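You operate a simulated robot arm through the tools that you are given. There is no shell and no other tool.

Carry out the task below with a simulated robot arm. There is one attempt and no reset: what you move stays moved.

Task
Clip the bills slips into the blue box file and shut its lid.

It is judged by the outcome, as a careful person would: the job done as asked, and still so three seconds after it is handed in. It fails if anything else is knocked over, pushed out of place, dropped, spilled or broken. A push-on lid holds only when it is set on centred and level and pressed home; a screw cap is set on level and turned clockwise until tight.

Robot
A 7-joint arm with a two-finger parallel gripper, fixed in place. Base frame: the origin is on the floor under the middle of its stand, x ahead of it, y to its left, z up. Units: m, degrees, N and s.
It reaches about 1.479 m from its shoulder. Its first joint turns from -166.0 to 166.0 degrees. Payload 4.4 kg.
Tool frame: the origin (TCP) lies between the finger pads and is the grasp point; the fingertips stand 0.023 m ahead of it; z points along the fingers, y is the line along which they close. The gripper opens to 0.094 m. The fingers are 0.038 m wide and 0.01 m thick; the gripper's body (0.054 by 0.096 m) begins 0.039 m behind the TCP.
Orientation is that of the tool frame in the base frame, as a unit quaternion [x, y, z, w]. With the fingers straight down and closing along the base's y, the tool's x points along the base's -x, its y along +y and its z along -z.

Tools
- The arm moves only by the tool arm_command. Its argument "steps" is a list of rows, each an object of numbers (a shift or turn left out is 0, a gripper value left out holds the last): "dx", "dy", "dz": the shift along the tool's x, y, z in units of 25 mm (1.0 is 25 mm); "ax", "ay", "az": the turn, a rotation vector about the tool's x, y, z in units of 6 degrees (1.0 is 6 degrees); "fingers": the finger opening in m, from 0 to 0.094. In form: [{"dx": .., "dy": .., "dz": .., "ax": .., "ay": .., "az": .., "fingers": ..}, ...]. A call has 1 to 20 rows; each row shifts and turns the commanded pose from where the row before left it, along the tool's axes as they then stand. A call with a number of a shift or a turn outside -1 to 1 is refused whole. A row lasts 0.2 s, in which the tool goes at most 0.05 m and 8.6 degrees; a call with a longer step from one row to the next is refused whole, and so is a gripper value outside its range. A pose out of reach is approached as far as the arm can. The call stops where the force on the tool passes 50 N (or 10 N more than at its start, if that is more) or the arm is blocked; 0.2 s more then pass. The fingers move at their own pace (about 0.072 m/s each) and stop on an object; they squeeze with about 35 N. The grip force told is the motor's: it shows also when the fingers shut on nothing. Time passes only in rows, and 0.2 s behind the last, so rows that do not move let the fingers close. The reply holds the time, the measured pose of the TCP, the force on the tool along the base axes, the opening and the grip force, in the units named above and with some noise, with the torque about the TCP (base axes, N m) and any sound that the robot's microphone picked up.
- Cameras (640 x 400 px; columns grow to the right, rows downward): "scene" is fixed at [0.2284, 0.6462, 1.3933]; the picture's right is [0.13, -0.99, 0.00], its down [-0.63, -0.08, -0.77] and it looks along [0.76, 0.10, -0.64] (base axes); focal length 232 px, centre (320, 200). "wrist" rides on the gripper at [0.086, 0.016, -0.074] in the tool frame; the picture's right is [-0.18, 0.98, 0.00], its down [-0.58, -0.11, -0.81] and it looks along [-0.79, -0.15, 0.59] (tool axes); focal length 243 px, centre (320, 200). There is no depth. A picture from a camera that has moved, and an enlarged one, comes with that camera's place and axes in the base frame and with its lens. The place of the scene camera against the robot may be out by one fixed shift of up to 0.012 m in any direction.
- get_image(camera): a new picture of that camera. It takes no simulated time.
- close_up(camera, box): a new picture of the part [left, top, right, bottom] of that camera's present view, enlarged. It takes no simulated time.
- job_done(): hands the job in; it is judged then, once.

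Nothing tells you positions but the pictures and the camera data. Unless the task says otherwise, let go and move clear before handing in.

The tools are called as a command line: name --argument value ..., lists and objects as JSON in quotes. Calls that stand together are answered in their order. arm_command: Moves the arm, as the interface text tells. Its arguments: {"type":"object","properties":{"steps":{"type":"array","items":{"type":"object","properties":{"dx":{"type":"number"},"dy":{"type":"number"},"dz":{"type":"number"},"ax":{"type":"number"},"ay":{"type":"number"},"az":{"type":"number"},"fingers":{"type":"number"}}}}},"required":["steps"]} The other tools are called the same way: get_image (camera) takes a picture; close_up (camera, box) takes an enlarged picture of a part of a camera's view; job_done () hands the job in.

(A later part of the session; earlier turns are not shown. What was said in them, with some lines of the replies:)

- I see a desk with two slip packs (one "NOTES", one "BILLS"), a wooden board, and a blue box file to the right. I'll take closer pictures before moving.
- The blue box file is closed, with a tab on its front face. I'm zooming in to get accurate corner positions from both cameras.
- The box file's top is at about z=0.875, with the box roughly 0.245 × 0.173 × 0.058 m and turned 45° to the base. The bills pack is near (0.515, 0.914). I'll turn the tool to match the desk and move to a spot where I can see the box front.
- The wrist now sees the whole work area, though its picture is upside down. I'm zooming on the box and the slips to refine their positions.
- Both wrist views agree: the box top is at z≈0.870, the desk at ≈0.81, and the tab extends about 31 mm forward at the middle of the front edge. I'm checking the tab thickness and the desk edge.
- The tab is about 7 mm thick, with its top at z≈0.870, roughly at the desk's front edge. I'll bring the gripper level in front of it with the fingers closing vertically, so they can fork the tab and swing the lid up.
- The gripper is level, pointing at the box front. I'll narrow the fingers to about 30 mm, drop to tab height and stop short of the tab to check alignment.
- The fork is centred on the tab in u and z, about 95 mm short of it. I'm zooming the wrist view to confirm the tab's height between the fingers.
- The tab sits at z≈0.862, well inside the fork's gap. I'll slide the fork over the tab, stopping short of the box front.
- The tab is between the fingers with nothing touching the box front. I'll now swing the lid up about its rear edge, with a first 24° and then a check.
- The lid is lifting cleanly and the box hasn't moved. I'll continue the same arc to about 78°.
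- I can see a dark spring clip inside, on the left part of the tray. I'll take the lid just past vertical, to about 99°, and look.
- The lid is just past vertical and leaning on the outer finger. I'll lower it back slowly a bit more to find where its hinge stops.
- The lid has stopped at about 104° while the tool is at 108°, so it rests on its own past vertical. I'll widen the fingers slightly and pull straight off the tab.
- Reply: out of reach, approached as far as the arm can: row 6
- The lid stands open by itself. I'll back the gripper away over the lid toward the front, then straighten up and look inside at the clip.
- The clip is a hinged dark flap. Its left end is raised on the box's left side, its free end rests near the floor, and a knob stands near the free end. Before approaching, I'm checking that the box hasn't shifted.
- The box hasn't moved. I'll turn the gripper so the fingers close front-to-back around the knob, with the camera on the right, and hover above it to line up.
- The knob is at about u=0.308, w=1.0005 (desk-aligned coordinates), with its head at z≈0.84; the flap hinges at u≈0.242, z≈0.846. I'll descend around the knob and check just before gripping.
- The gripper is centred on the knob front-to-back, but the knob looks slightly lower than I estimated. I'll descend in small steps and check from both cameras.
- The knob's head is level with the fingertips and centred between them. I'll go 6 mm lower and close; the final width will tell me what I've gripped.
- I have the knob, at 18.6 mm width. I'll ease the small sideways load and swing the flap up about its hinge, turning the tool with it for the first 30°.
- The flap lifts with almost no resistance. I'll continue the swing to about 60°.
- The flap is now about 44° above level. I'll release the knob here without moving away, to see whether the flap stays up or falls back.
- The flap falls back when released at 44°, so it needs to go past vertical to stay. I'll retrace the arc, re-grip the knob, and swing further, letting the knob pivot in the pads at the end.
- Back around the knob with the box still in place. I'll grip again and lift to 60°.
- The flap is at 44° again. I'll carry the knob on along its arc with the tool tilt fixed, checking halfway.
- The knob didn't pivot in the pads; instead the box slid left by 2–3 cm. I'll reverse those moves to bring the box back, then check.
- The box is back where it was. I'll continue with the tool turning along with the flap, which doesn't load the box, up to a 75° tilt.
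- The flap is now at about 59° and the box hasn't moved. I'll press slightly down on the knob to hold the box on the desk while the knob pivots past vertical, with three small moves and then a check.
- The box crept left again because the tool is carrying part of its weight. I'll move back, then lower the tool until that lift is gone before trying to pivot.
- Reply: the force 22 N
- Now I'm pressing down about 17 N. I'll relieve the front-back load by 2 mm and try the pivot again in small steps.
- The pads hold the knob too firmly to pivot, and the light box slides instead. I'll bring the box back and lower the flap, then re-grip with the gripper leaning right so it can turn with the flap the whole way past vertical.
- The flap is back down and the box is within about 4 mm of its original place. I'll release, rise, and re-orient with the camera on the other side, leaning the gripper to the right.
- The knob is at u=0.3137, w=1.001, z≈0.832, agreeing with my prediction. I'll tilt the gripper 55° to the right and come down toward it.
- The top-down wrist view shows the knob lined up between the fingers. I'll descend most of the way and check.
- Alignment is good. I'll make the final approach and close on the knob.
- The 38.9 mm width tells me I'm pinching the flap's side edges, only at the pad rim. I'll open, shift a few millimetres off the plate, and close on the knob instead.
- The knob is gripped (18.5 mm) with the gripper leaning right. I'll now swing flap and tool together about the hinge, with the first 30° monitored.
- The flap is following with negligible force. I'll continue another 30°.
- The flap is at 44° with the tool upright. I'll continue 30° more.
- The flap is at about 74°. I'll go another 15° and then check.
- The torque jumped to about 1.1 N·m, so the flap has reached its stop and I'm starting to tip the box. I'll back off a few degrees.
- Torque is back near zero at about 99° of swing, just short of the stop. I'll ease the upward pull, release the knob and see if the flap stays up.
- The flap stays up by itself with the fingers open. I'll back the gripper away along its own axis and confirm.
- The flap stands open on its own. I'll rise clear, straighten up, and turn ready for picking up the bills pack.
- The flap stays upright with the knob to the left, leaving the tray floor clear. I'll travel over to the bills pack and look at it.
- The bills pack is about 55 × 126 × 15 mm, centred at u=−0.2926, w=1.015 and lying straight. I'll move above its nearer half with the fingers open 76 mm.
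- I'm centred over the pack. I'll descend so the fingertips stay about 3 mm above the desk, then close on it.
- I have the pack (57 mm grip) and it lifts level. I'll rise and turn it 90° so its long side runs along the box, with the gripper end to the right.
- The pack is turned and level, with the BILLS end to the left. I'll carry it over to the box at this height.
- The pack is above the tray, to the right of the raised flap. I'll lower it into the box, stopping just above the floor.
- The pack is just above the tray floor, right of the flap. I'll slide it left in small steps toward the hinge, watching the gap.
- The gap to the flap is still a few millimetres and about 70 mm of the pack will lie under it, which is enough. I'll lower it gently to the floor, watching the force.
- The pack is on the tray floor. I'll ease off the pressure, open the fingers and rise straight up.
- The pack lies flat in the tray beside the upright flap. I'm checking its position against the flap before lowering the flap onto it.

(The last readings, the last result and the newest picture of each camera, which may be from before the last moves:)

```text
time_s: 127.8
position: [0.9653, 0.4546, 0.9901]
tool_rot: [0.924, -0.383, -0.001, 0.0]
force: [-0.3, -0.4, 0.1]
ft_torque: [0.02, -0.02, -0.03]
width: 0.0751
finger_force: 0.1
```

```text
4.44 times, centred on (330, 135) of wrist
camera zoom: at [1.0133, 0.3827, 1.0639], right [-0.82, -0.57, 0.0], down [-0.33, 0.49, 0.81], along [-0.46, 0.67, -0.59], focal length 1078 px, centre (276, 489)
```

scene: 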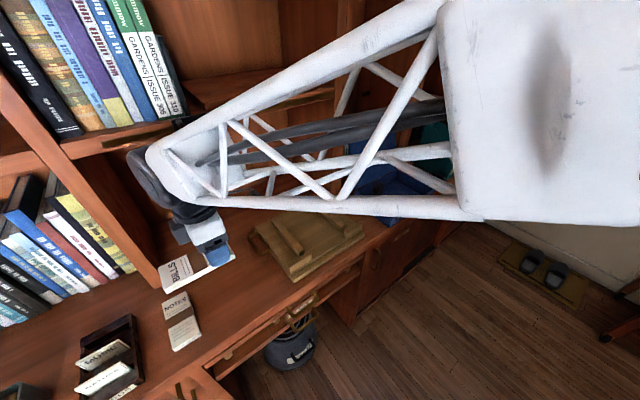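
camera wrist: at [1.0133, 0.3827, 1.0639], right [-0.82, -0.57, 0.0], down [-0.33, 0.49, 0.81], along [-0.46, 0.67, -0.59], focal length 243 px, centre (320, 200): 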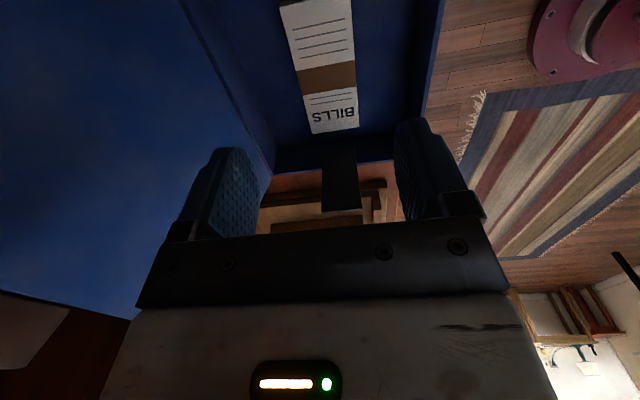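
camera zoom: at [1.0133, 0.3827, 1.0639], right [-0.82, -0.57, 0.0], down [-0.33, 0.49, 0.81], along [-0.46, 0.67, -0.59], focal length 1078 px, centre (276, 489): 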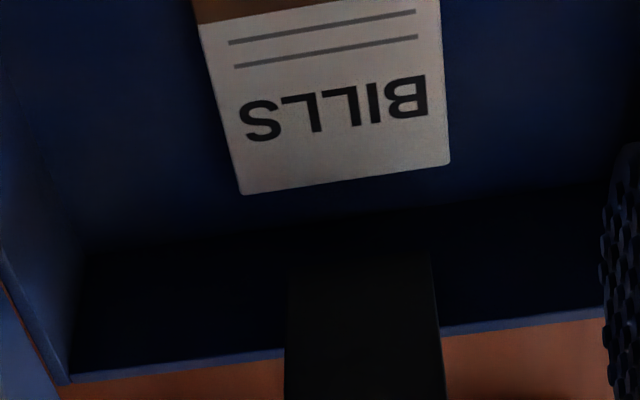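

The pack's left end is at u≈0.264, so about 72 mm of it will be under the flap. I'll close the fingers, pass over the flap to its left side, and push it over to the right so it drops onto the pack.

arm_command --steps '[{"fingers": 0.0}, {}, {}, {"dx": -0.96}, {"dx": -0.96}, {"dx": -0.96}, {"dx": -0.96}, {"dx": -0.96}, {"dx": -0.96}, {"dx": -0.96}, {"dx": -0.96}, {"dz": 0.8}, {"dz": 0.8}, {"dz": 0.7}, {}]'

get_image --camera "wrist"

close_up --camera "scene" --box '[330, 130, 440, 225]'

```text
time_s: 131.0
position: [0.8281, 0.5899, 0.9309]
tool_rot: [0.924, -0.383, 0.0, 0.0]
force: [1.1, -0.5, 0.7]
ft_torque: [-0.04, -0.04, 0.01]
width: 0.0
finger_force: 34.9
```

```text
taken
camera wrist: at [0.8768, 0.5179, 1.0063], right [-0.82, -0.57, 0.0], down [-0.33, 0.49, 0.81], along [-0.46, 0.67, -0.59], focal length 243 px, centre (320, 200)
```

wrist: 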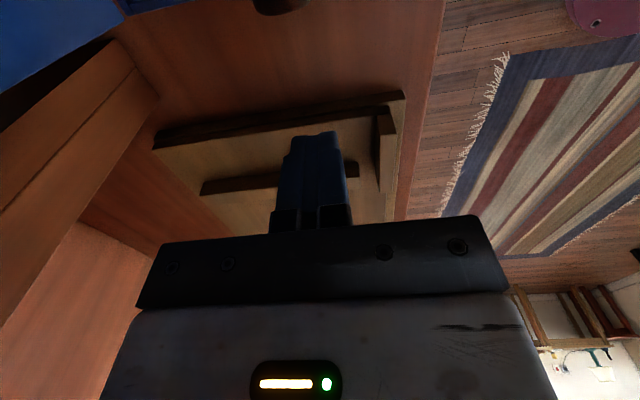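

```text
4.21 times, centred on (385, 178) of scene
camera zoom: at [0.2284, 0.6462, 1.3933], right [0.13, -0.99, 0.0], down [-0.63, -0.08, -0.77], along [0.76, 0.1, -0.64], focal length 976 px, centre (46, 295)
```

zoom: 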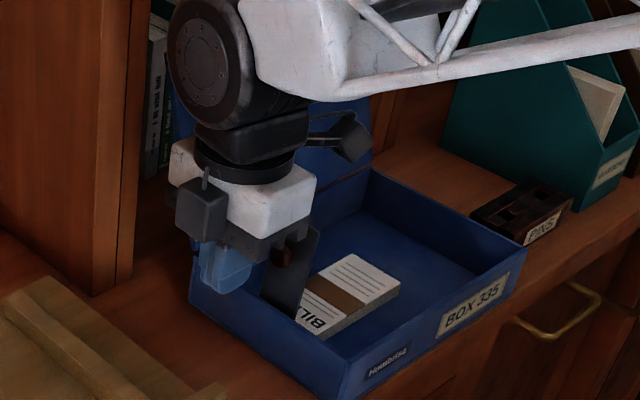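

The closed fingers are left of the knob. I'll push right gradually until the flap tips over.

arm_command --steps '[{"dx": 0.5}, {"dx": 0.5}, {"dx": 0.3}, {"dx": 0.2}, {"dx": 0.2}, {"dx": 0.2}]'

close_up --camera "scene" --box '[330, 130, 440, 225]'

```text
time_s: 132.4
position: [0.8623, 0.5573, 0.9306]
tool_rot: [0.924, -0.382, -0.001, 0.0]
force: [-0.3, 0.7, 1.2]
ft_torque: [0.06, 0.02, 0.0]
width: 0.0
finger_force: 35.3
```

```text
4.21 times, centred on (385, 178) of scene
camera zoom: at [0.2284, 0.6462, 1.3933], right [0.13, -0.99, 0.0], down [-0.63, -0.08, -0.77], along [0.76, 0.1, -0.64], focal length 976 px, centre (46, 295)
```

zoom: 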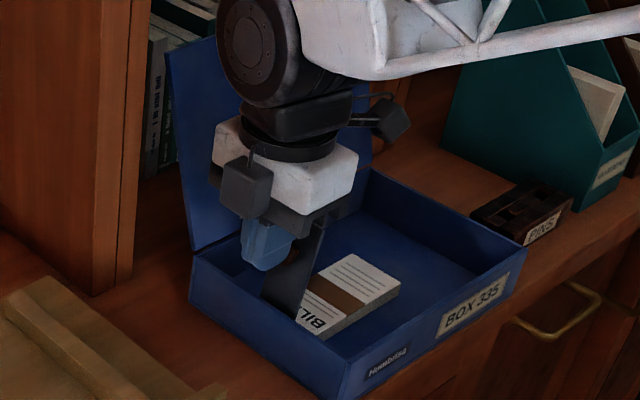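

arm_command --steps '[{"dx": 0.2}, {"dx": 0.2}, {"dx": 0.2}, {"dx": 0.2}, {}]'

close_up --camera "scene" --box '[330, 130, 440, 225]'

get_image --camera "wrist"

```text
time_s: 133.6
position: [0.8771, 0.5422, 0.9317]
tool_rot: [0.924, -0.383, 0.0, 0.0]
force: [-1.0, -0.4, 0.1]
ft_torque: [0.03, -0.03, 0.03]
width: 0.0
finger_force: 34.9
```

```text
4.21 times, centred on (385, 178) of scene
camera zoom: at [0.2284, 0.6462, 1.3933], right [0.13, -0.99, 0.0], down [-0.63, -0.08, -0.77], along [0.76, 0.1, -0.64], focal length 976 px, centre (46, 295)
```

zoom: 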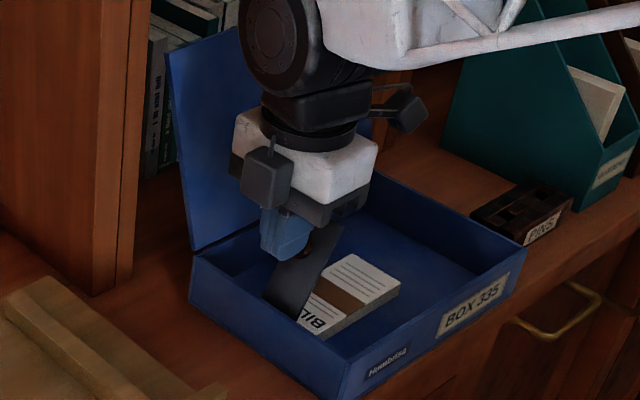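

```text
taken
camera wrist: at [0.9249, 0.4705, 1.0068], right [-0.82, -0.57, 0.0], down [-0.33, 0.49, 0.81], along [-0.46, 0.67, -0.59], focal length 243 px, centre (320, 200)
```

wrist: 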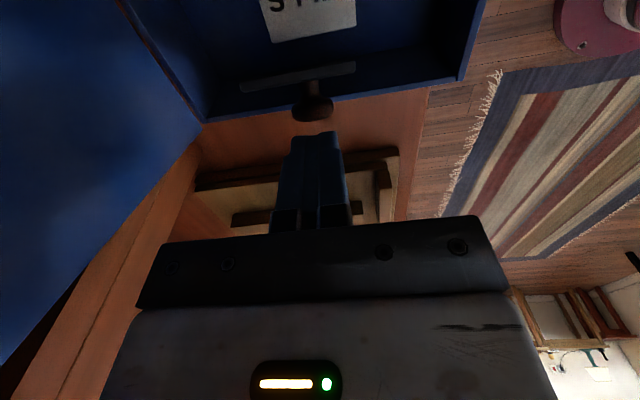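

The flap resists like an over-centre spring and is following my push. I'll continue to the right.

arm_command --steps '[{"dx": 0.2}, {"dx": 0.2}, {"dx": 0.2}, {"dx": 0.2}, {}]'

close_up --camera "scene" --box '[330, 130, 440, 225]'

get_image --camera "wrist"

```text
time_s: 134.8
position: [0.8901, 0.5287, 0.9325]
tool_rot: [0.924, -0.382, -0.001, 0.0]
force: [0.2, 1.0, -0.8]
ft_torque: [0.0, 0.0, 0.02]
width: 0.0002
finger_force: 35.2
```

```text
4.21 times, centred on (385, 178) of scene
camera zoom: at [0.2284, 0.6462, 1.3933], right [0.13, -0.99, 0.0], down [-0.63, -0.08, -0.77], along [0.76, 0.1, -0.64], focal length 976 px, centre (46, 295)
```

zoom: 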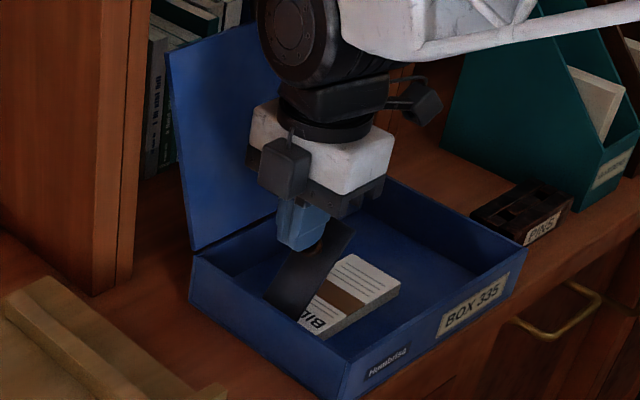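

```text
taken
camera wrist: at [0.939, 0.4569, 1.0068], right [-0.82, -0.57, 0.0], down [-0.33, 0.49, 0.81], along [-0.46, 0.67, -0.59], focal length 243 px, centre (320, 200)
```

wrist: 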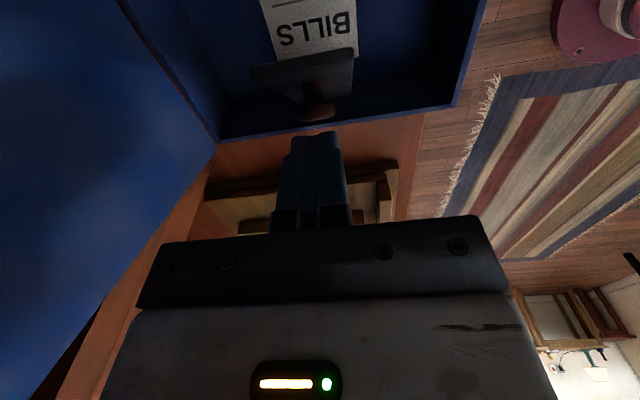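

arm_command --steps '[{"dx": 0.2}, {"dx": 0.2}, {"dx": 0.2}, {}]'

close_up --camera "scene" --box '[330, 130, 440, 225]'

get_image --camera "wrist"

```text
time_s: 135.8
position: [0.9003, 0.5174, 0.9321]
tool_rot: [0.924, -0.383, -0.001, 0.0]
force: [-0.4, -0.1, 0.9]
ft_torque: [-0.02, 0.01, 0.02]
width: 0.0
finger_force: 35.1
```

```text
4.21 times, centred on (385, 178) of scene
camera zoom: at [0.2284, 0.6462, 1.3933], right [0.13, -0.99, 0.0], down [-0.63, -0.08, -0.77], along [0.76, 0.1, -0.64], focal length 976 px, centre (46, 295)
```

zoom: 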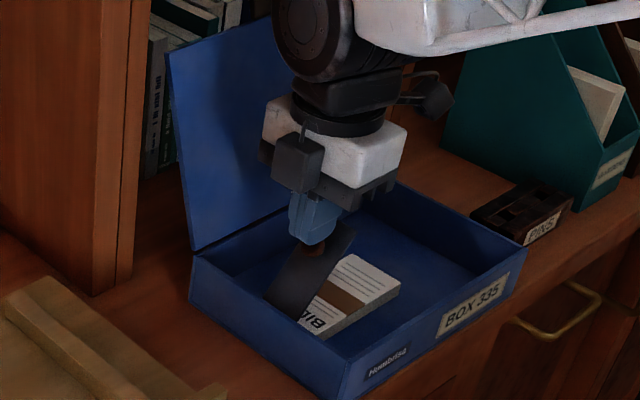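

```text
taken
camera wrist: at [0.9494, 0.4464, 1.0065], right [-0.82, -0.57, 0.0], down [-0.33, 0.49, 0.81], along [-0.46, 0.67, -0.59], focal length 243 px, centre (320, 200)
```

wrist: 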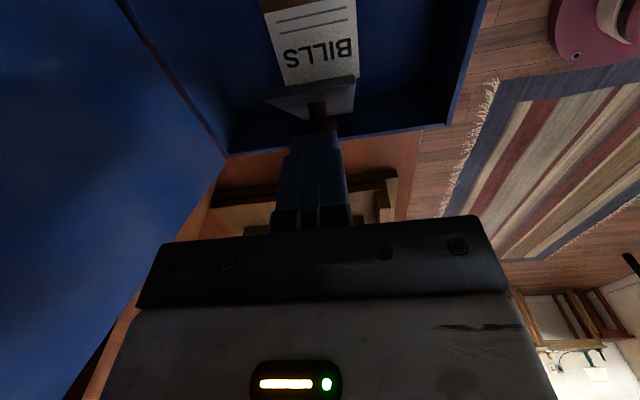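

The flap is at about 47° and my fingertip is now on top of the knob. I'll press down on it to carry the flap onto the pack.

arm_command --steps '[{"dx": 0.2, "dz": 0.1}, {"dx": 0.1, "dz": 0.2}, {"dx": 0.1, "dz": 0.2}, {"dx": 0.1, "dz": 0.2}, {}]'

close_up --camera "scene" --box '[330, 130, 440, 225]'

get_image --camera "wrist"

```text
time_s: 137.0
position: [0.9107, 0.5095, 0.9134]
tool_rot: [0.924, -0.382, -0.001, 0.0]
force: [-0.3, 0.1, 0.2]
ft_torque: [0.01, -0.01, 0.02]
width: 0.0004
finger_force: 35.2
```

```text
4.21 times, centred on (385, 178) of scene
camera zoom: at [0.2284, 0.6462, 1.3933], right [0.13, -0.99, 0.0], down [-0.63, -0.08, -0.77], along [0.76, 0.1, -0.64], focal length 976 px, centre (46, 295)
```

zoom: 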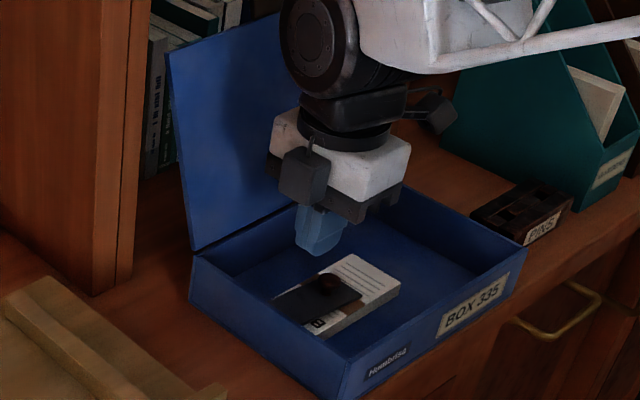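

```text
taken
camera wrist: at [0.9587, 0.4378, 0.9892], right [-0.82, -0.57, 0.0], down [-0.33, 0.49, 0.81], along [-0.46, 0.67, -0.59], focal length 243 px, centre (320, 200)
```

wrist: 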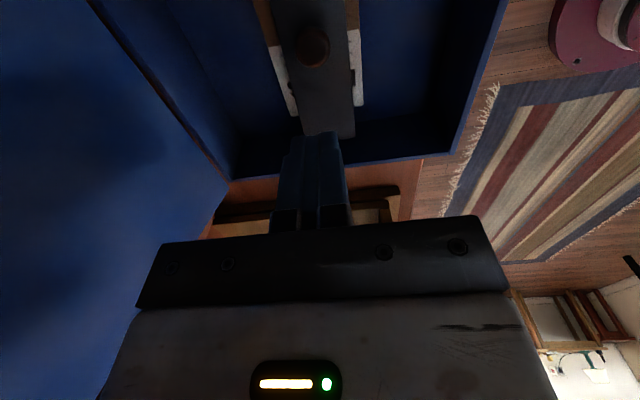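

The flap has dropped onto the pack. I'll rise a little and check how it sits.

arm_command --steps '[{"dz": -0.5}, {"dz": -1}, {"dz": -1}, {"dz": -1}, {"dx": 1, "dz": -0.5}, {"dx": 1}, {}]'

close_up --camera "scene" --box '[355, 165, 415, 215]'

close_up --camera "wrist" --box '[230, 0, 430, 150]'

```text
time_s: 138.6
position: [0.9465, 0.4729, 1.0114]
tool_rot: [0.924, -0.383, -0.001, 0.0]
force: [0.9, 0.1, -0.5]
ft_torque: [-0.06, -0.02, 0.04]
width: 0.0
finger_force: 34.9
```

```text
8.00 times, centred on (385, 190) of scene
camera zoom: at [0.2284, 0.6462, 1.3933], right [0.13, -0.99, 0.0], down [-0.63, -0.08, -0.77], along [0.76, 0.1, -0.64], focal length 1855 px, centre (-200, 280)
```

zoom: 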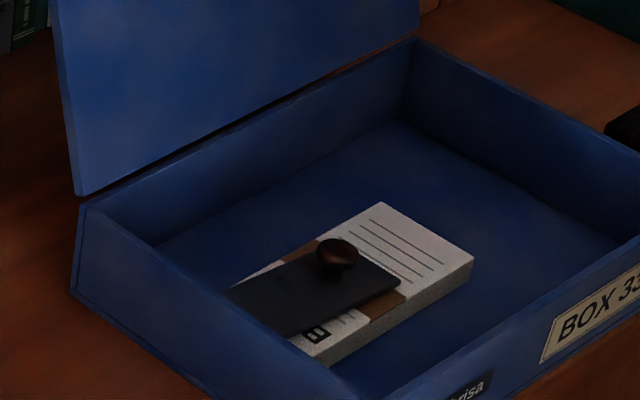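

```text
2.67 times, centred on (330, 75) of wrist
camera zoom: at [0.9948, 0.4016, 1.0876], right [-0.82, -0.57, 0.0], down [-0.33, 0.49, 0.81], along [-0.46, 0.67, -0.59], focal length 647 px, centre (293, 533)
```

zoom: 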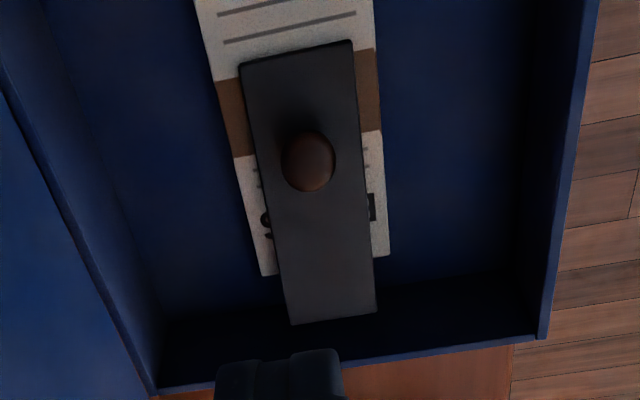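

The clip lies flat on the pack, centred over it. Now for the lid: I'll rise, turn back to the orientation used for opening, and fork the lid's tab from above to bring it down under control.

arm_command --steps '[{"dz": -1, "fingers": 0.036}, {"dz": -1}, {"dz": -1}, {"dz": -1}, {"az": 1}, {"az": 1}, {"az": 1}, {"az": 1}, {"az": 1}, {"az": 1}, {"az": 1}, {"az": 1}, {"az": 1}, {"az": 1}, {"az": 1}, {"az": 1}, {"az": 1}, {"az": 1}, {"az": 1}]'

arm_command --steps '[{"az": 1}, {"az": 1}, {"az": 1}, {"az": 1}, {"az": 1}, {"az": 1}, {"az": 1}, {"az": 1}, {"az": 1}, {"az": 1}, {"az": 1}, {"az": 1}, {"az": 1}, {"az": 1}, {"az": 1}]'

get_image --camera "wrist"

close_up --camera "scene" --box '[320, 70, 460, 220]'

```text
time_s: 142.6
position: [0.9449, 0.4729, 1.1137]
tool_rot: [-0.382, 0.924, 0.0, -0.001]
force: [0.9, 0.2, 0.1]
ft_torque: [0.0, -0.01, 0.02]
width: 0.036
finger_force: 0.1
```

```text
time_s: 145.8
position: [0.9456, 0.4729, 1.1126]
tool_rot: [0.384, 0.924, 0.0, -0.001]
force: [-0.2, -0.1, 0.1]
ft_torque: [0.06, 0.0, 0.0]
width: 0.0359
finger_force: 0.1
```

```text
taken
camera wrist: at [0.8949, 0.5465, 1.1892], right [0.83, 0.56, 0.0], down [0.33, -0.49, 0.81], along [0.45, -0.67, -0.59], focal length 243 px, centre (320, 200)
```

wrist: 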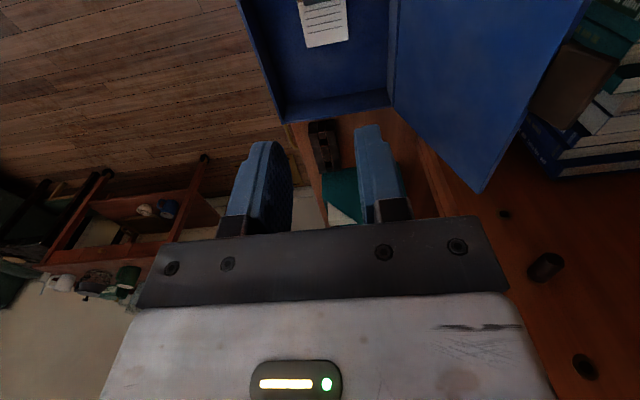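

```text
2.67 times, centred on (390, 145) of scene
camera zoom: at [0.2284, 0.6462, 1.3933], right [0.13, -0.99, 0.0], down [-0.63, -0.08, -0.77], along [0.76, 0.1, -0.64], focal length 618 px, centre (133, 347)
```

zoom: 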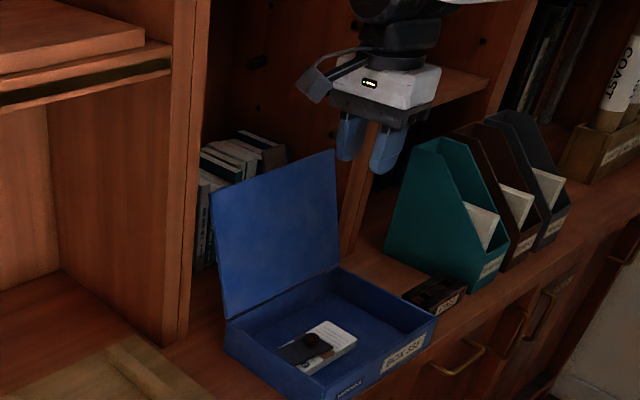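

close_up --camera "wrist" --box '[440, 0, 640, 200]'

close_up --camera "scene" --box '[340, 110, 410, 180]'

```text
2.00 times, centred on (540, 100) of wrist
camera zoom: at [0.8949, 0.5465, 1.1892], right [0.83, 0.56, 0.0], down [0.33, -0.49, 0.81], along [0.45, -0.67, -0.59], focal length 485 px, centre (-120, 400)
```

zoom: 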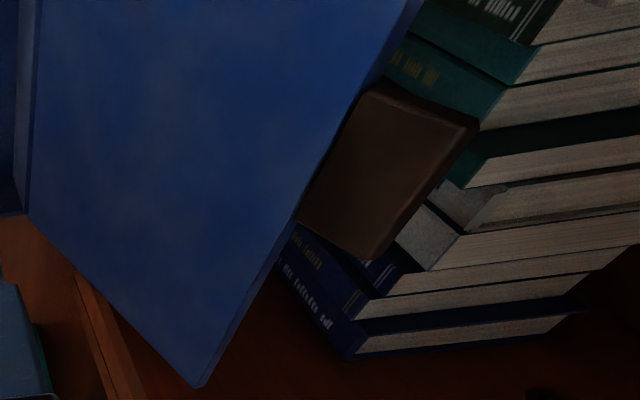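

```text
5.71 times, centred on (375, 145) of scene
camera zoom: at [0.2284, 0.6462, 1.3933], right [0.13, -0.99, 0.0], down [-0.63, -0.08, -0.77], along [0.76, 0.1, -0.64], focal length 1325 px, centre (6, 514)
```

zoom: 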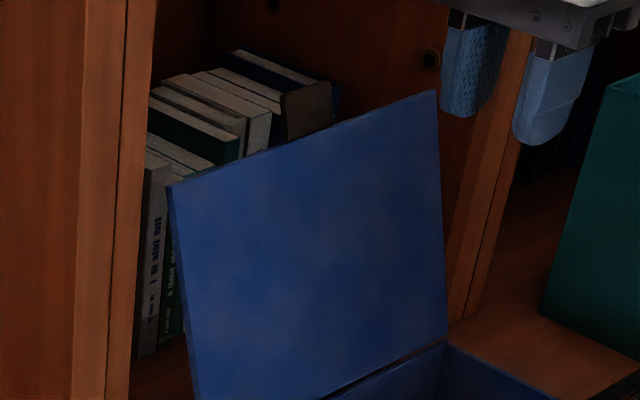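

I can see the tab projecting from the lid's top edge at about w=1.15, z≈1.05–1.06. I'll cross over above it, tilt the fork to match the lid, and look before descending.

arm_command --steps '[{"dx": -0.334, "dy": 0.97}, {"dx": -0.334, "dy": 0.97}, {"dy": 0.97}, {"dy": 0.97}, {"ax": 0.9}, {"ax": 0.8}, {"ax": 0.8}, {"dy": 0.8, "dz": -0.215}, {"dy": 0.8, "dz": -0.215}, {"dy": 0.77, "dz": -0.21}, {}]'

get_image --camera "wrist"

close_up --camera "scene" --box '[340, 80, 430, 180]'

```text
time_s: 148.2
position: [1.0697, 0.5746, 1.1132]
tool_rot: [0.378, 0.916, -0.12, -0.051]
force: [-0.1, 0.0, -0.6]
ft_torque: [0.02, -0.01, -0.03]
width: 0.0358
finger_force: 0.0
```

```text
taken
camera wrist: at [1.0316, 0.6612, 1.1818], right [0.8, 0.54, -0.26], down [0.49, -0.34, 0.81], along [0.35, -0.77, -0.53], focal length 243 px, centre (320, 200)
```

wrist: 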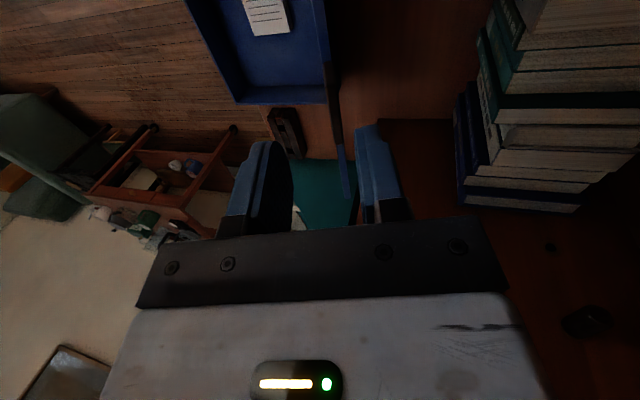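

```text
4.00 times, centred on (385, 130) of scene
camera zoom: at [0.2284, 0.6462, 1.3933], right [0.13, -0.99, 0.0], down [-0.63, -0.08, -0.77], along [0.76, 0.1, -0.64], focal length 927 px, centre (60, 480)
```

zoom: 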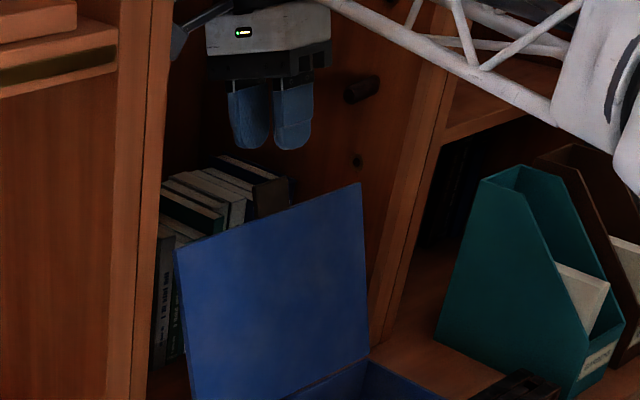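

close_up --camera "wrist" --box '[230, 40, 430, 240]'

```text
2.00 times, centred on (330, 140) of wrist
camera zoom: at [1.0316, 0.6612, 1.1818], right [0.8, 0.54, -0.26], down [0.49, -0.34, 0.81], along [0.35, -0.77, -0.53], focal length 485 px, centre (300, 320)
```

zoom: 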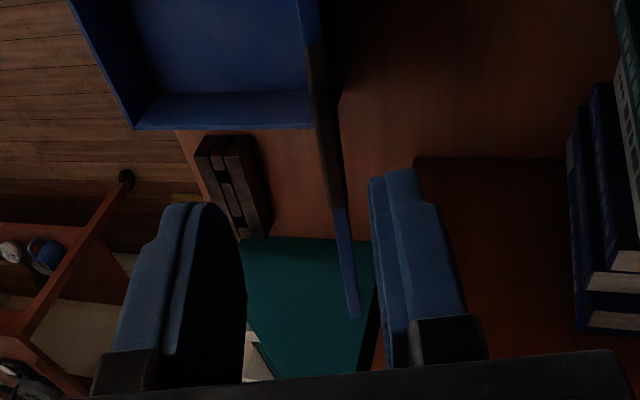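

The tab is visible between the fingers, about 50 mm ahead and slightly toward the outer finger. I'll centre it and advance so the fork straddles it.

arm_command --steps '[{"dy": 0.24}, {"dz": 0.6}, {"dz": 0.6}, {"dz": 0.6}, {}]'

close_up --camera "wrist" --box '[230, 40, 430, 240]'

close_up --camera "scene" --box '[340, 80, 430, 180]'

```text
time_s: 149.4
position: [1.0662, 0.5697, 1.068]
tool_rot: [0.38, 0.916, -0.12, -0.05]
force: [-0.1, 0.2, 0.0]
ft_torque: [0.04, 0.02, -0.01]
width: 0.0359
finger_force: 0.1
```

```text
2.00 times, centred on (330, 140) of wrist
camera zoom: at [1.028, 0.6562, 1.1374], right [0.8, 0.54, -0.25], down [0.49, -0.34, 0.81], along [0.35, -0.77, -0.53], focal length 485 px, centre (300, 320)
```

zoom: 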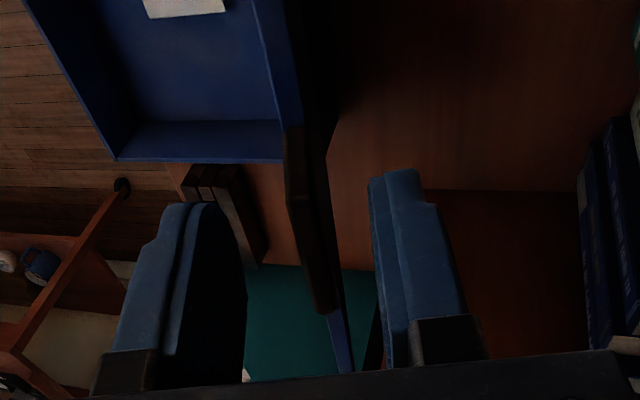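

```text
4.00 times, centred on (385, 130) of scene
camera zoom: at [0.2284, 0.6462, 1.3933], right [0.13, -0.99, 0.0], down [-0.63, -0.08, -0.77], along [0.76, 0.1, -0.64], focal length 927 px, centre (60, 480)
```

zoom: 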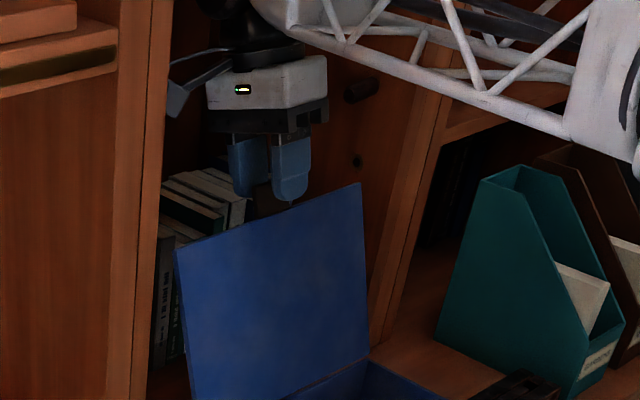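

The tab is between the fingers. I'll start swinging the lid forward, 24° first.

arm_command --steps '[{"fingers": 0.03}, {"dy": -0.453, "dz": -0.016, "ax": -0.5}, {"dy": -0.453, "dz": -0.016, "ax": -0.5}, {"dy": -0.453, "dz": -0.016, "ax": -0.5}, {"dy": -0.453, "dz": -0.016, "ax": -0.5}, {"dy": -0.453, "dz": -0.016, "ax": -0.5}, {"dy": -0.453, "dz": -0.016, "ax": -0.5}, {"dy": -0.453, "dz": -0.016, "ax": -0.5}, {"dy": -0.453, "dz": -0.016, "ax": -0.5}]'

close_up --camera "wrist" --box '[230, 40, 430, 240]'

close_up --camera "scene" --box '[320, 70, 460, 220]'

```text
time_s: 151.4
position: [1.0021, 0.5056, 1.0776]
tool_rot: [0.382, 0.921, 0.072, 0.029]
force: [-0.6, 0.9, -1.2]
ft_torque: [-0.02, -0.01, 0.01]
width: 0.0299
finger_force: 0.0
```

```text
2.00 times, centred on (330, 140) of wrist
camera zoom: at [0.9432, 0.5708, 1.1554], right [0.82, 0.56, 0.15], down [0.25, -0.58, 0.78], along [0.52, -0.6, -0.61], focal length 485 px, centre (300, 320)
```

zoom: 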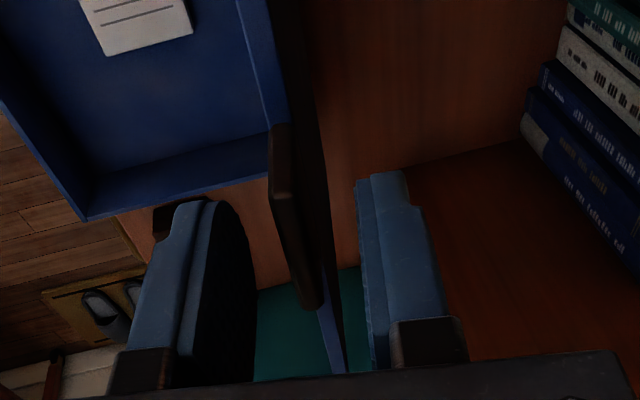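

```text
2.67 times, centred on (390, 145) of scene
camera zoom: at [0.2284, 0.6462, 1.3933], right [0.13, -0.99, 0.0], down [-0.63, -0.08, -0.77], along [0.76, 0.1, -0.64], focal length 618 px, centre (133, 347)
```

zoom: 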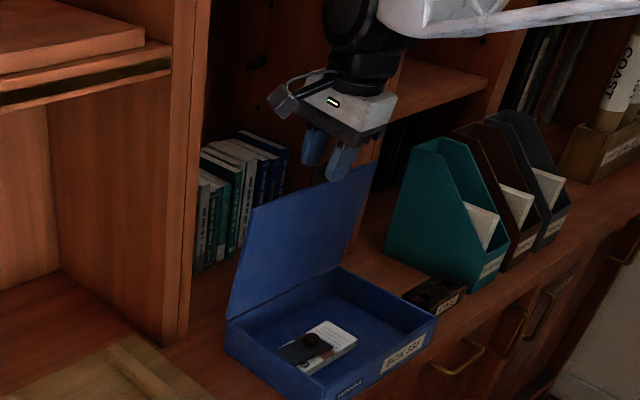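

The lid is past vertical and following the fork. I'll continue lowering it.

arm_command --steps '[{"dy": -0.453, "dz": -0.016, "ax": -0.5}, {"dy": -0.453, "dz": -0.016, "ax": -0.5}, {"dy": -0.453, "dz": -0.016, "ax": -0.5}, {"dy": -0.453, "dz": -0.016, "ax": -0.5}, {"dy": -0.453, "dz": -0.016, "ax": -0.5}, {"dy": -0.453, "dz": -0.016, "ax": -0.5}, {"dy": -0.453, "dz": -0.016, "ax": -0.5}, {"dy": -0.453, "dz": -0.016, "ax": -0.5}, {"dy": -0.453, "dz": -0.016, "ax": -0.5}, {"dy": -0.453, "dz": -0.016, "ax": -0.5}, {"dy": -0.453, "dz": -0.016, "ax": -0.5}, {"dy": -0.453, "dz": -0.016, "ax": -0.5}, {"dy": -0.453, "dz": -0.016, "ax": -0.5}, {"dy": -0.453, "dz": -0.016, "ax": -0.5}]'

close_up --camera "wrist" --box '[230, 40, 430, 240]'

close_up --camera "scene" --box '[320, 90, 480, 230]'

```text
time_s: 154.4
position: [0.904, 0.4071, 1.0109]
tool_rot: [0.345, 0.833, 0.399, 0.165]
force: [-1.1, -0.9, 0.8]
ft_torque: [-0.02, -0.02, -0.02]
width: 0.0301
finger_force: 0.4
```

```text
2.00 times, centred on (330, 140) of wrist
camera zoom: at [0.8077, 0.4355, 1.0705], right [0.57, 0.31, 0.77], down [-0.08, -0.9, 0.42], along [0.82, -0.3, -0.49], focal length 485 px, centre (300, 320)
```

zoom: 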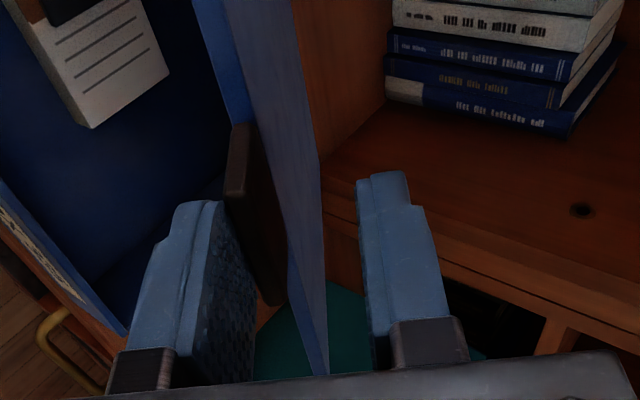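

```text
2.86 times, centred on (400, 160) of scene
camera zoom: at [0.2284, 0.6462, 1.3933], right [0.13, -0.99, 0.0], down [-0.63, -0.08, -0.77], along [0.76, 0.1, -0.64], focal length 662 px, centre (91, 314)
```

zoom: 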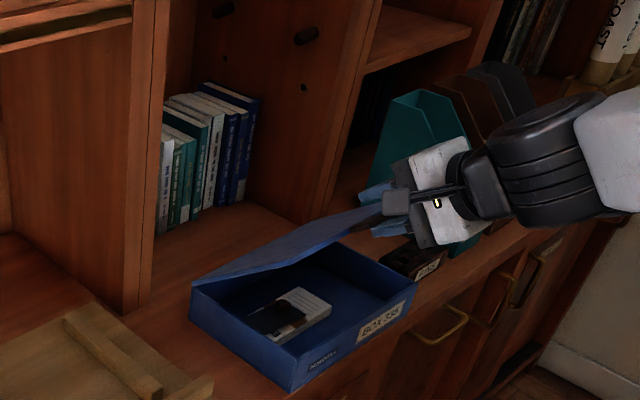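

The lid is resting on the lower finger and coming down gently. I'll continue to nearly level.

arm_command --steps '[{"dy": -0.453, "dz": -0.016, "ax": -0.5}, {"dy": -0.453, "dz": -0.016, "ax": -0.5}, {"dy": -0.453, "dz": -0.016, "ax": -0.5}, {"dy": -0.453, "dz": -0.016, "ax": -0.5}, {"dy": -0.453, "dz": -0.016, "ax": -0.5}, {"dy": -0.453, "dz": -0.016, "ax": -0.5}, {"dy": -0.453, "dz": -0.016, "ax": -0.5}, {"dy": -0.453, "dz": -0.016, "ax": -0.5}, {"dy": -0.453, "dz": -0.016, "ax": -0.5}, {"dy": -0.453, "dz": -0.016, "ax": -0.5}, {"dy": -0.453, "dz": -0.016, "ax": -0.5}]'

close_up --camera "wrist" --box '[230, 40, 430, 240]'

close_up --camera "scene" --box '[340, 130, 480, 240]'

```text
time_s: 156.8
position: [0.8645, 0.37, 0.9014]
tool_rot: [0.285, 0.685, 0.619, 0.256]
force: [-1.3, -0.4, 0.1]
ft_torque: [-0.02, 0.0, 0.02]
width: 0.0301
finger_force: 0.5
```

```text
2.00 times, centred on (330, 140) of wrist
camera zoom: at [0.7514, 0.381, 0.9251], right [0.2, -0.06, 0.98], down [-0.16, -0.99, -0.03], along [0.97, -0.15, -0.21], focal length 485 px, centre (300, 320)
```

zoom: 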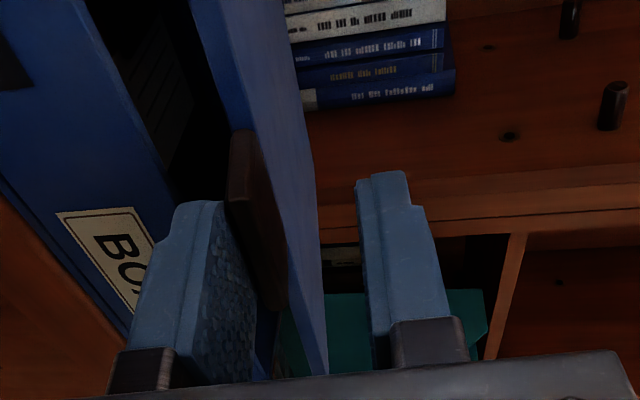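

```text
3.64 times, centred on (410, 185) of scene
camera zoom: at [0.2284, 0.6462, 1.3933], right [0.13, -0.99, 0.0], down [-0.63, -0.08, -0.77], along [0.76, 0.1, -0.64], focal length 843 px, centre (-7, 254)
```

zoom: 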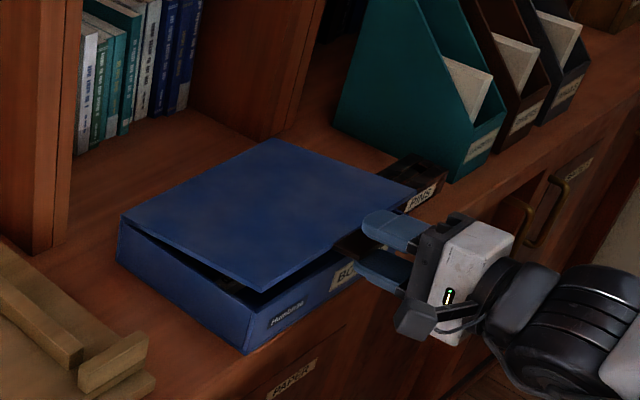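

arm_command --steps '[{"dy": -0.453, "dz": -0.016, "ax": -0.5}, {"dy": -0.453, "dz": -0.016, "ax": -0.5}, {"dy": -0.2}, {"dy": -0.2}, {}]'

close_up --camera "wrist" --box '[230, 40, 430, 240]'

close_up --camera "scene" --box '[345, 150, 445, 235]'

```text
time_s: 158.0
position: [0.8635, 0.3687, 0.8667]
tool_rot: [0.27, 0.653, 0.654, 0.27]
force: [-0.6, -0.7, -0.5]
ft_torque: [0.0, 0.0, -0.01]
width: 0.0299
finger_force: 0.0
```

```text
2.00 times, centred on (330, 140) of wrist
camera zoom: at [0.7486, 0.3787, 0.8845], right [0.13, -0.13, 0.98], down [-0.16, -0.98, -0.11], along [0.98, -0.14, -0.15], focal length 485 px, centre (300, 320)
```

zoom: 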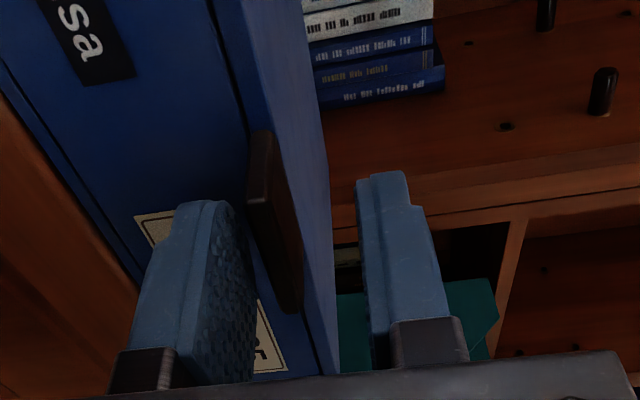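

```text
4.71 times, centred on (395, 192) of scene
camera zoom: at [0.2284, 0.6462, 1.3933], right [0.13, -0.99, 0.0], down [-0.63, -0.08, -0.77], along [0.76, 0.1, -0.64], focal length 1091 px, centre (-33, 235)
```

zoom: 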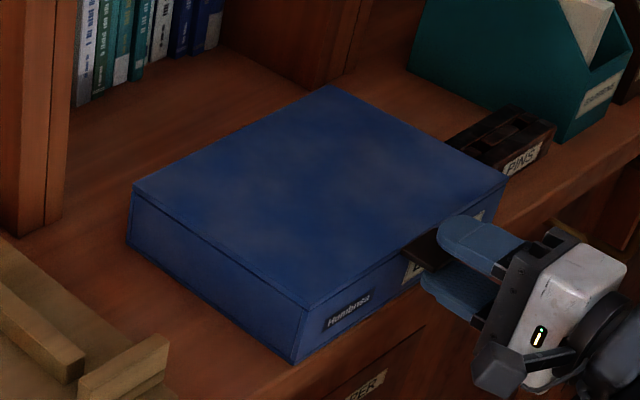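

The lid looks down flush. While the fork is around the tab I'll press gently with the upper finger to make sure it's fully shut.

arm_command --steps '[{"dy": -0.2}, {"dy": -0.15}, {"dy": -0.1}, {}]'

```text
time_s: 159.0
position: [0.8647, 0.3679, 0.8558]
tool_rot: [0.271, 0.653, 0.654, 0.27]
force: [-0.2, 0.0, -0.6]
ft_torque: [0.01, 0.02, 0.0]
width: 0.03
finger_force: 0.1
```

arm_command --steps '[{"dy": -0.06}, {"dy": -0.06}, {}]'

close_up --camera "wrist" --box '[230, 40, 430, 240]'

```text
time_s: 159.8
position: [0.8641, 0.3685, 0.8532]
tool_rot: [0.27, 0.654, 0.653, 0.269]
force: [0.4, 0.3, -0.9]
ft_torque: [-0.04, 0.0, 0.01]
width: 0.03
finger_force: 0.0
```

```text
2.00 times, centred on (330, 140) of wrist
camera zoom: at [0.7487, 0.378, 0.8701], right [0.13, -0.13, 0.98], down [-0.16, -0.98, -0.11], along [0.98, -0.14, -0.15], focal length 485 px, centre (300, 320)
```

zoom: 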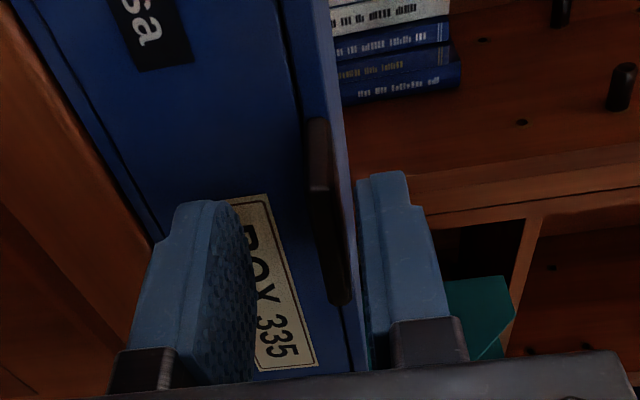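

arm_command --steps '[{"dy": -0.06}, {"dy": -0.06}, {}]'

```text
time_s: 160.6
position: [0.8643, 0.3692, 0.8509]
tool_rot: [0.271, 0.653, 0.654, 0.269]
force: [-0.3, -0.1, 0.4]
ft_torque: [0.03, -0.01, 0.02]
width: 0.0299
finger_force: 0.0
```

arm_command --steps '[{"dy": -0.06}, {"dy": -0.05}, {}]'

```text
time_s: 161.4
position: [0.8621, 0.3687, 0.8469]
tool_rot: [0.271, 0.653, 0.654, 0.271]
force: [-0.2, -3.0, 5.0]
ft_torque: [0.07, -0.1, -0.08]
width: 0.0322
finger_force: 2.2
```

Contact at 5 N with the lid not giving way. I'll add a slight press, then centre the fork and back straight out.

arm_command --steps '[{"dy": -0.06}, {}]'

arm_command --steps '[{"dy": 0.25}, {"dy": 0.25}, {"fingers": 0.036}, {"dz": -0.5}, {"dz": -0.8}, {"dz": -1}, {"dz": -1}, {"dz": -1}, {}]'

get_image --camera "scene"

close_up --camera "scene" --box '[345, 150, 445, 235]'

get_image --camera "wrist"

```text
time_s: 162.0
position: [0.8639, 0.3687, 0.8458]
tool_rot: [0.27, 0.653, 0.654, 0.27]
force: [-1.6, 0.0, 9.2]
ft_torque: [0.07, -0.2, 0.06]
width: 0.0342
finger_force: 3.8
```

```text
time_s: 164.0
position: [0.7867, 0.2917, 0.8579]
tool_rot: [0.271, 0.653, 0.653, 0.271]
force: [-0.6, -0.3, 0.3]
ft_torque: [0.02, 0.0, 0.0]
width: 0.0361
finger_force: 0.1
```

```text
taken
```

scene: 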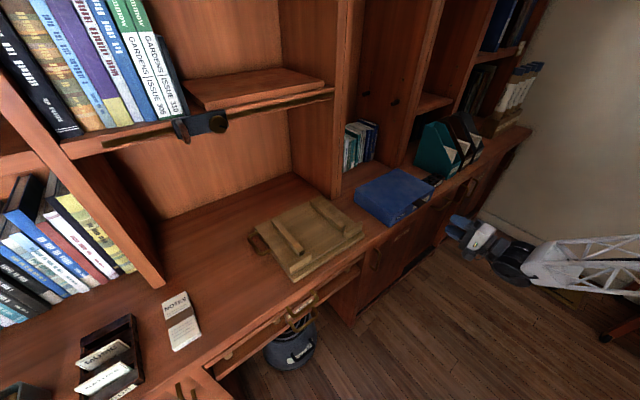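

```text
4.71 times, centred on (395, 192) of scene
camera zoom: at [0.2284, 0.6462, 1.3933], right [0.13, -0.99, 0.0], down [-0.63, -0.08, -0.77], along [0.76, 0.1, -0.64], focal length 1091 px, centre (-33, 235)
```

zoom: 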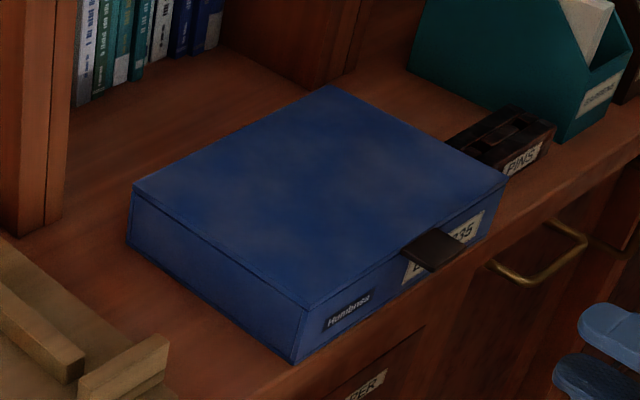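

```text
taken
camera wrist: at [0.6713, 0.3009, 0.8755], right [0.13, -0.13, 0.98], down [-0.16, -0.98, -0.11], along [0.98, -0.14, -0.15], focal length 243 px, centre (320, 200)
```

wrist: 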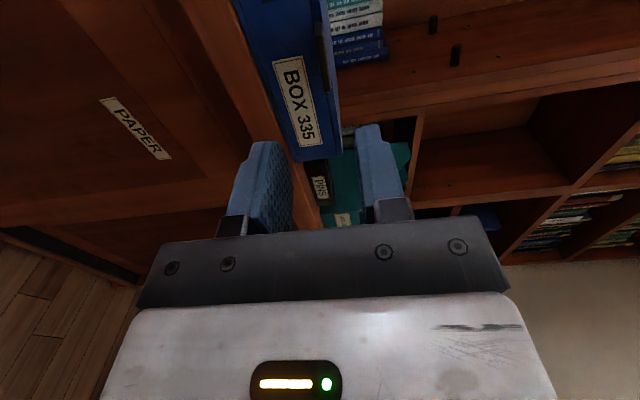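

The lid is shut flush, the bills are clipped inside, and the other items look untouched. I'll back the arm further away and take a last look.

arm_command --steps '[{"dz": -1}, {"dz": -1}, {"dy": 1}, {"dy": 1}, {"dy": 1}, {"dy": 1}, {}]'

get_image --camera "scene"

close_up --camera "scene" --box '[345, 165, 415, 225]'

```text
time_s: 165.6
position: [0.753, 0.257, 0.9586]
tool_rot: [0.271, 0.653, 0.654, 0.27]
force: [0.1, 0.7, 0.5]
ft_torque: [0.02, 0.01, -0.01]
width: 0.036
finger_force: 0.1
```

```text
taken
```

scene: 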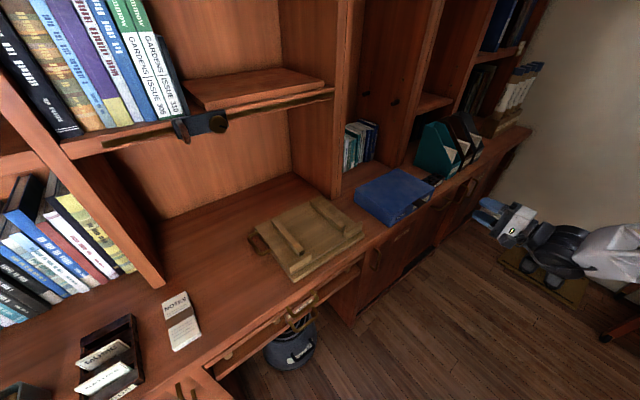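

```text
6.67 times, centred on (380, 195) of scene
camera zoom: at [0.2284, 0.6462, 1.3933], right [0.13, -0.99, 0.0], down [-0.63, -0.08, -0.77], along [0.76, 0.1, -0.64], focal length 1546 px, centre (-80, 233)
```

zoom: 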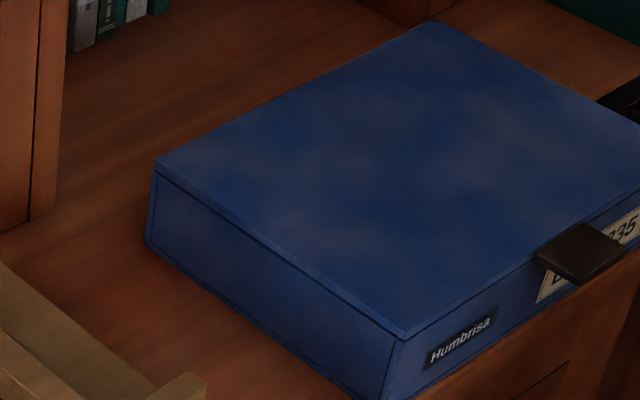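

The bills pack is under the clip in the blue box file, the lid is shut flush, the other items look undisturbed and the arm is clear. I'm handing the job in.

job_done

```text
The job is handed in.
```

The bills slips are under the clip in the blue box file, and its lid is shut flush. I've handed the job in, but haven't had the verdict.

- **Clip:** the flap lies flat on the pack and covers about 72 mm of its 126 mm length. It springs over centre, so I stood it upright, laid the pack in the tray, then pushed the flap down onto it.
- **Lid:** I brought it down by its tab and pressed it with about 9 N; it did not give.
- **Box position:** the box now sits about 5 mm to the right of where it started. While I was raising the flap it also slid about 2–3 cm to the left, and I moved it back.
- **Everything else:** the notes pack, the pins box and the wooden board look unmoved in the last picture.
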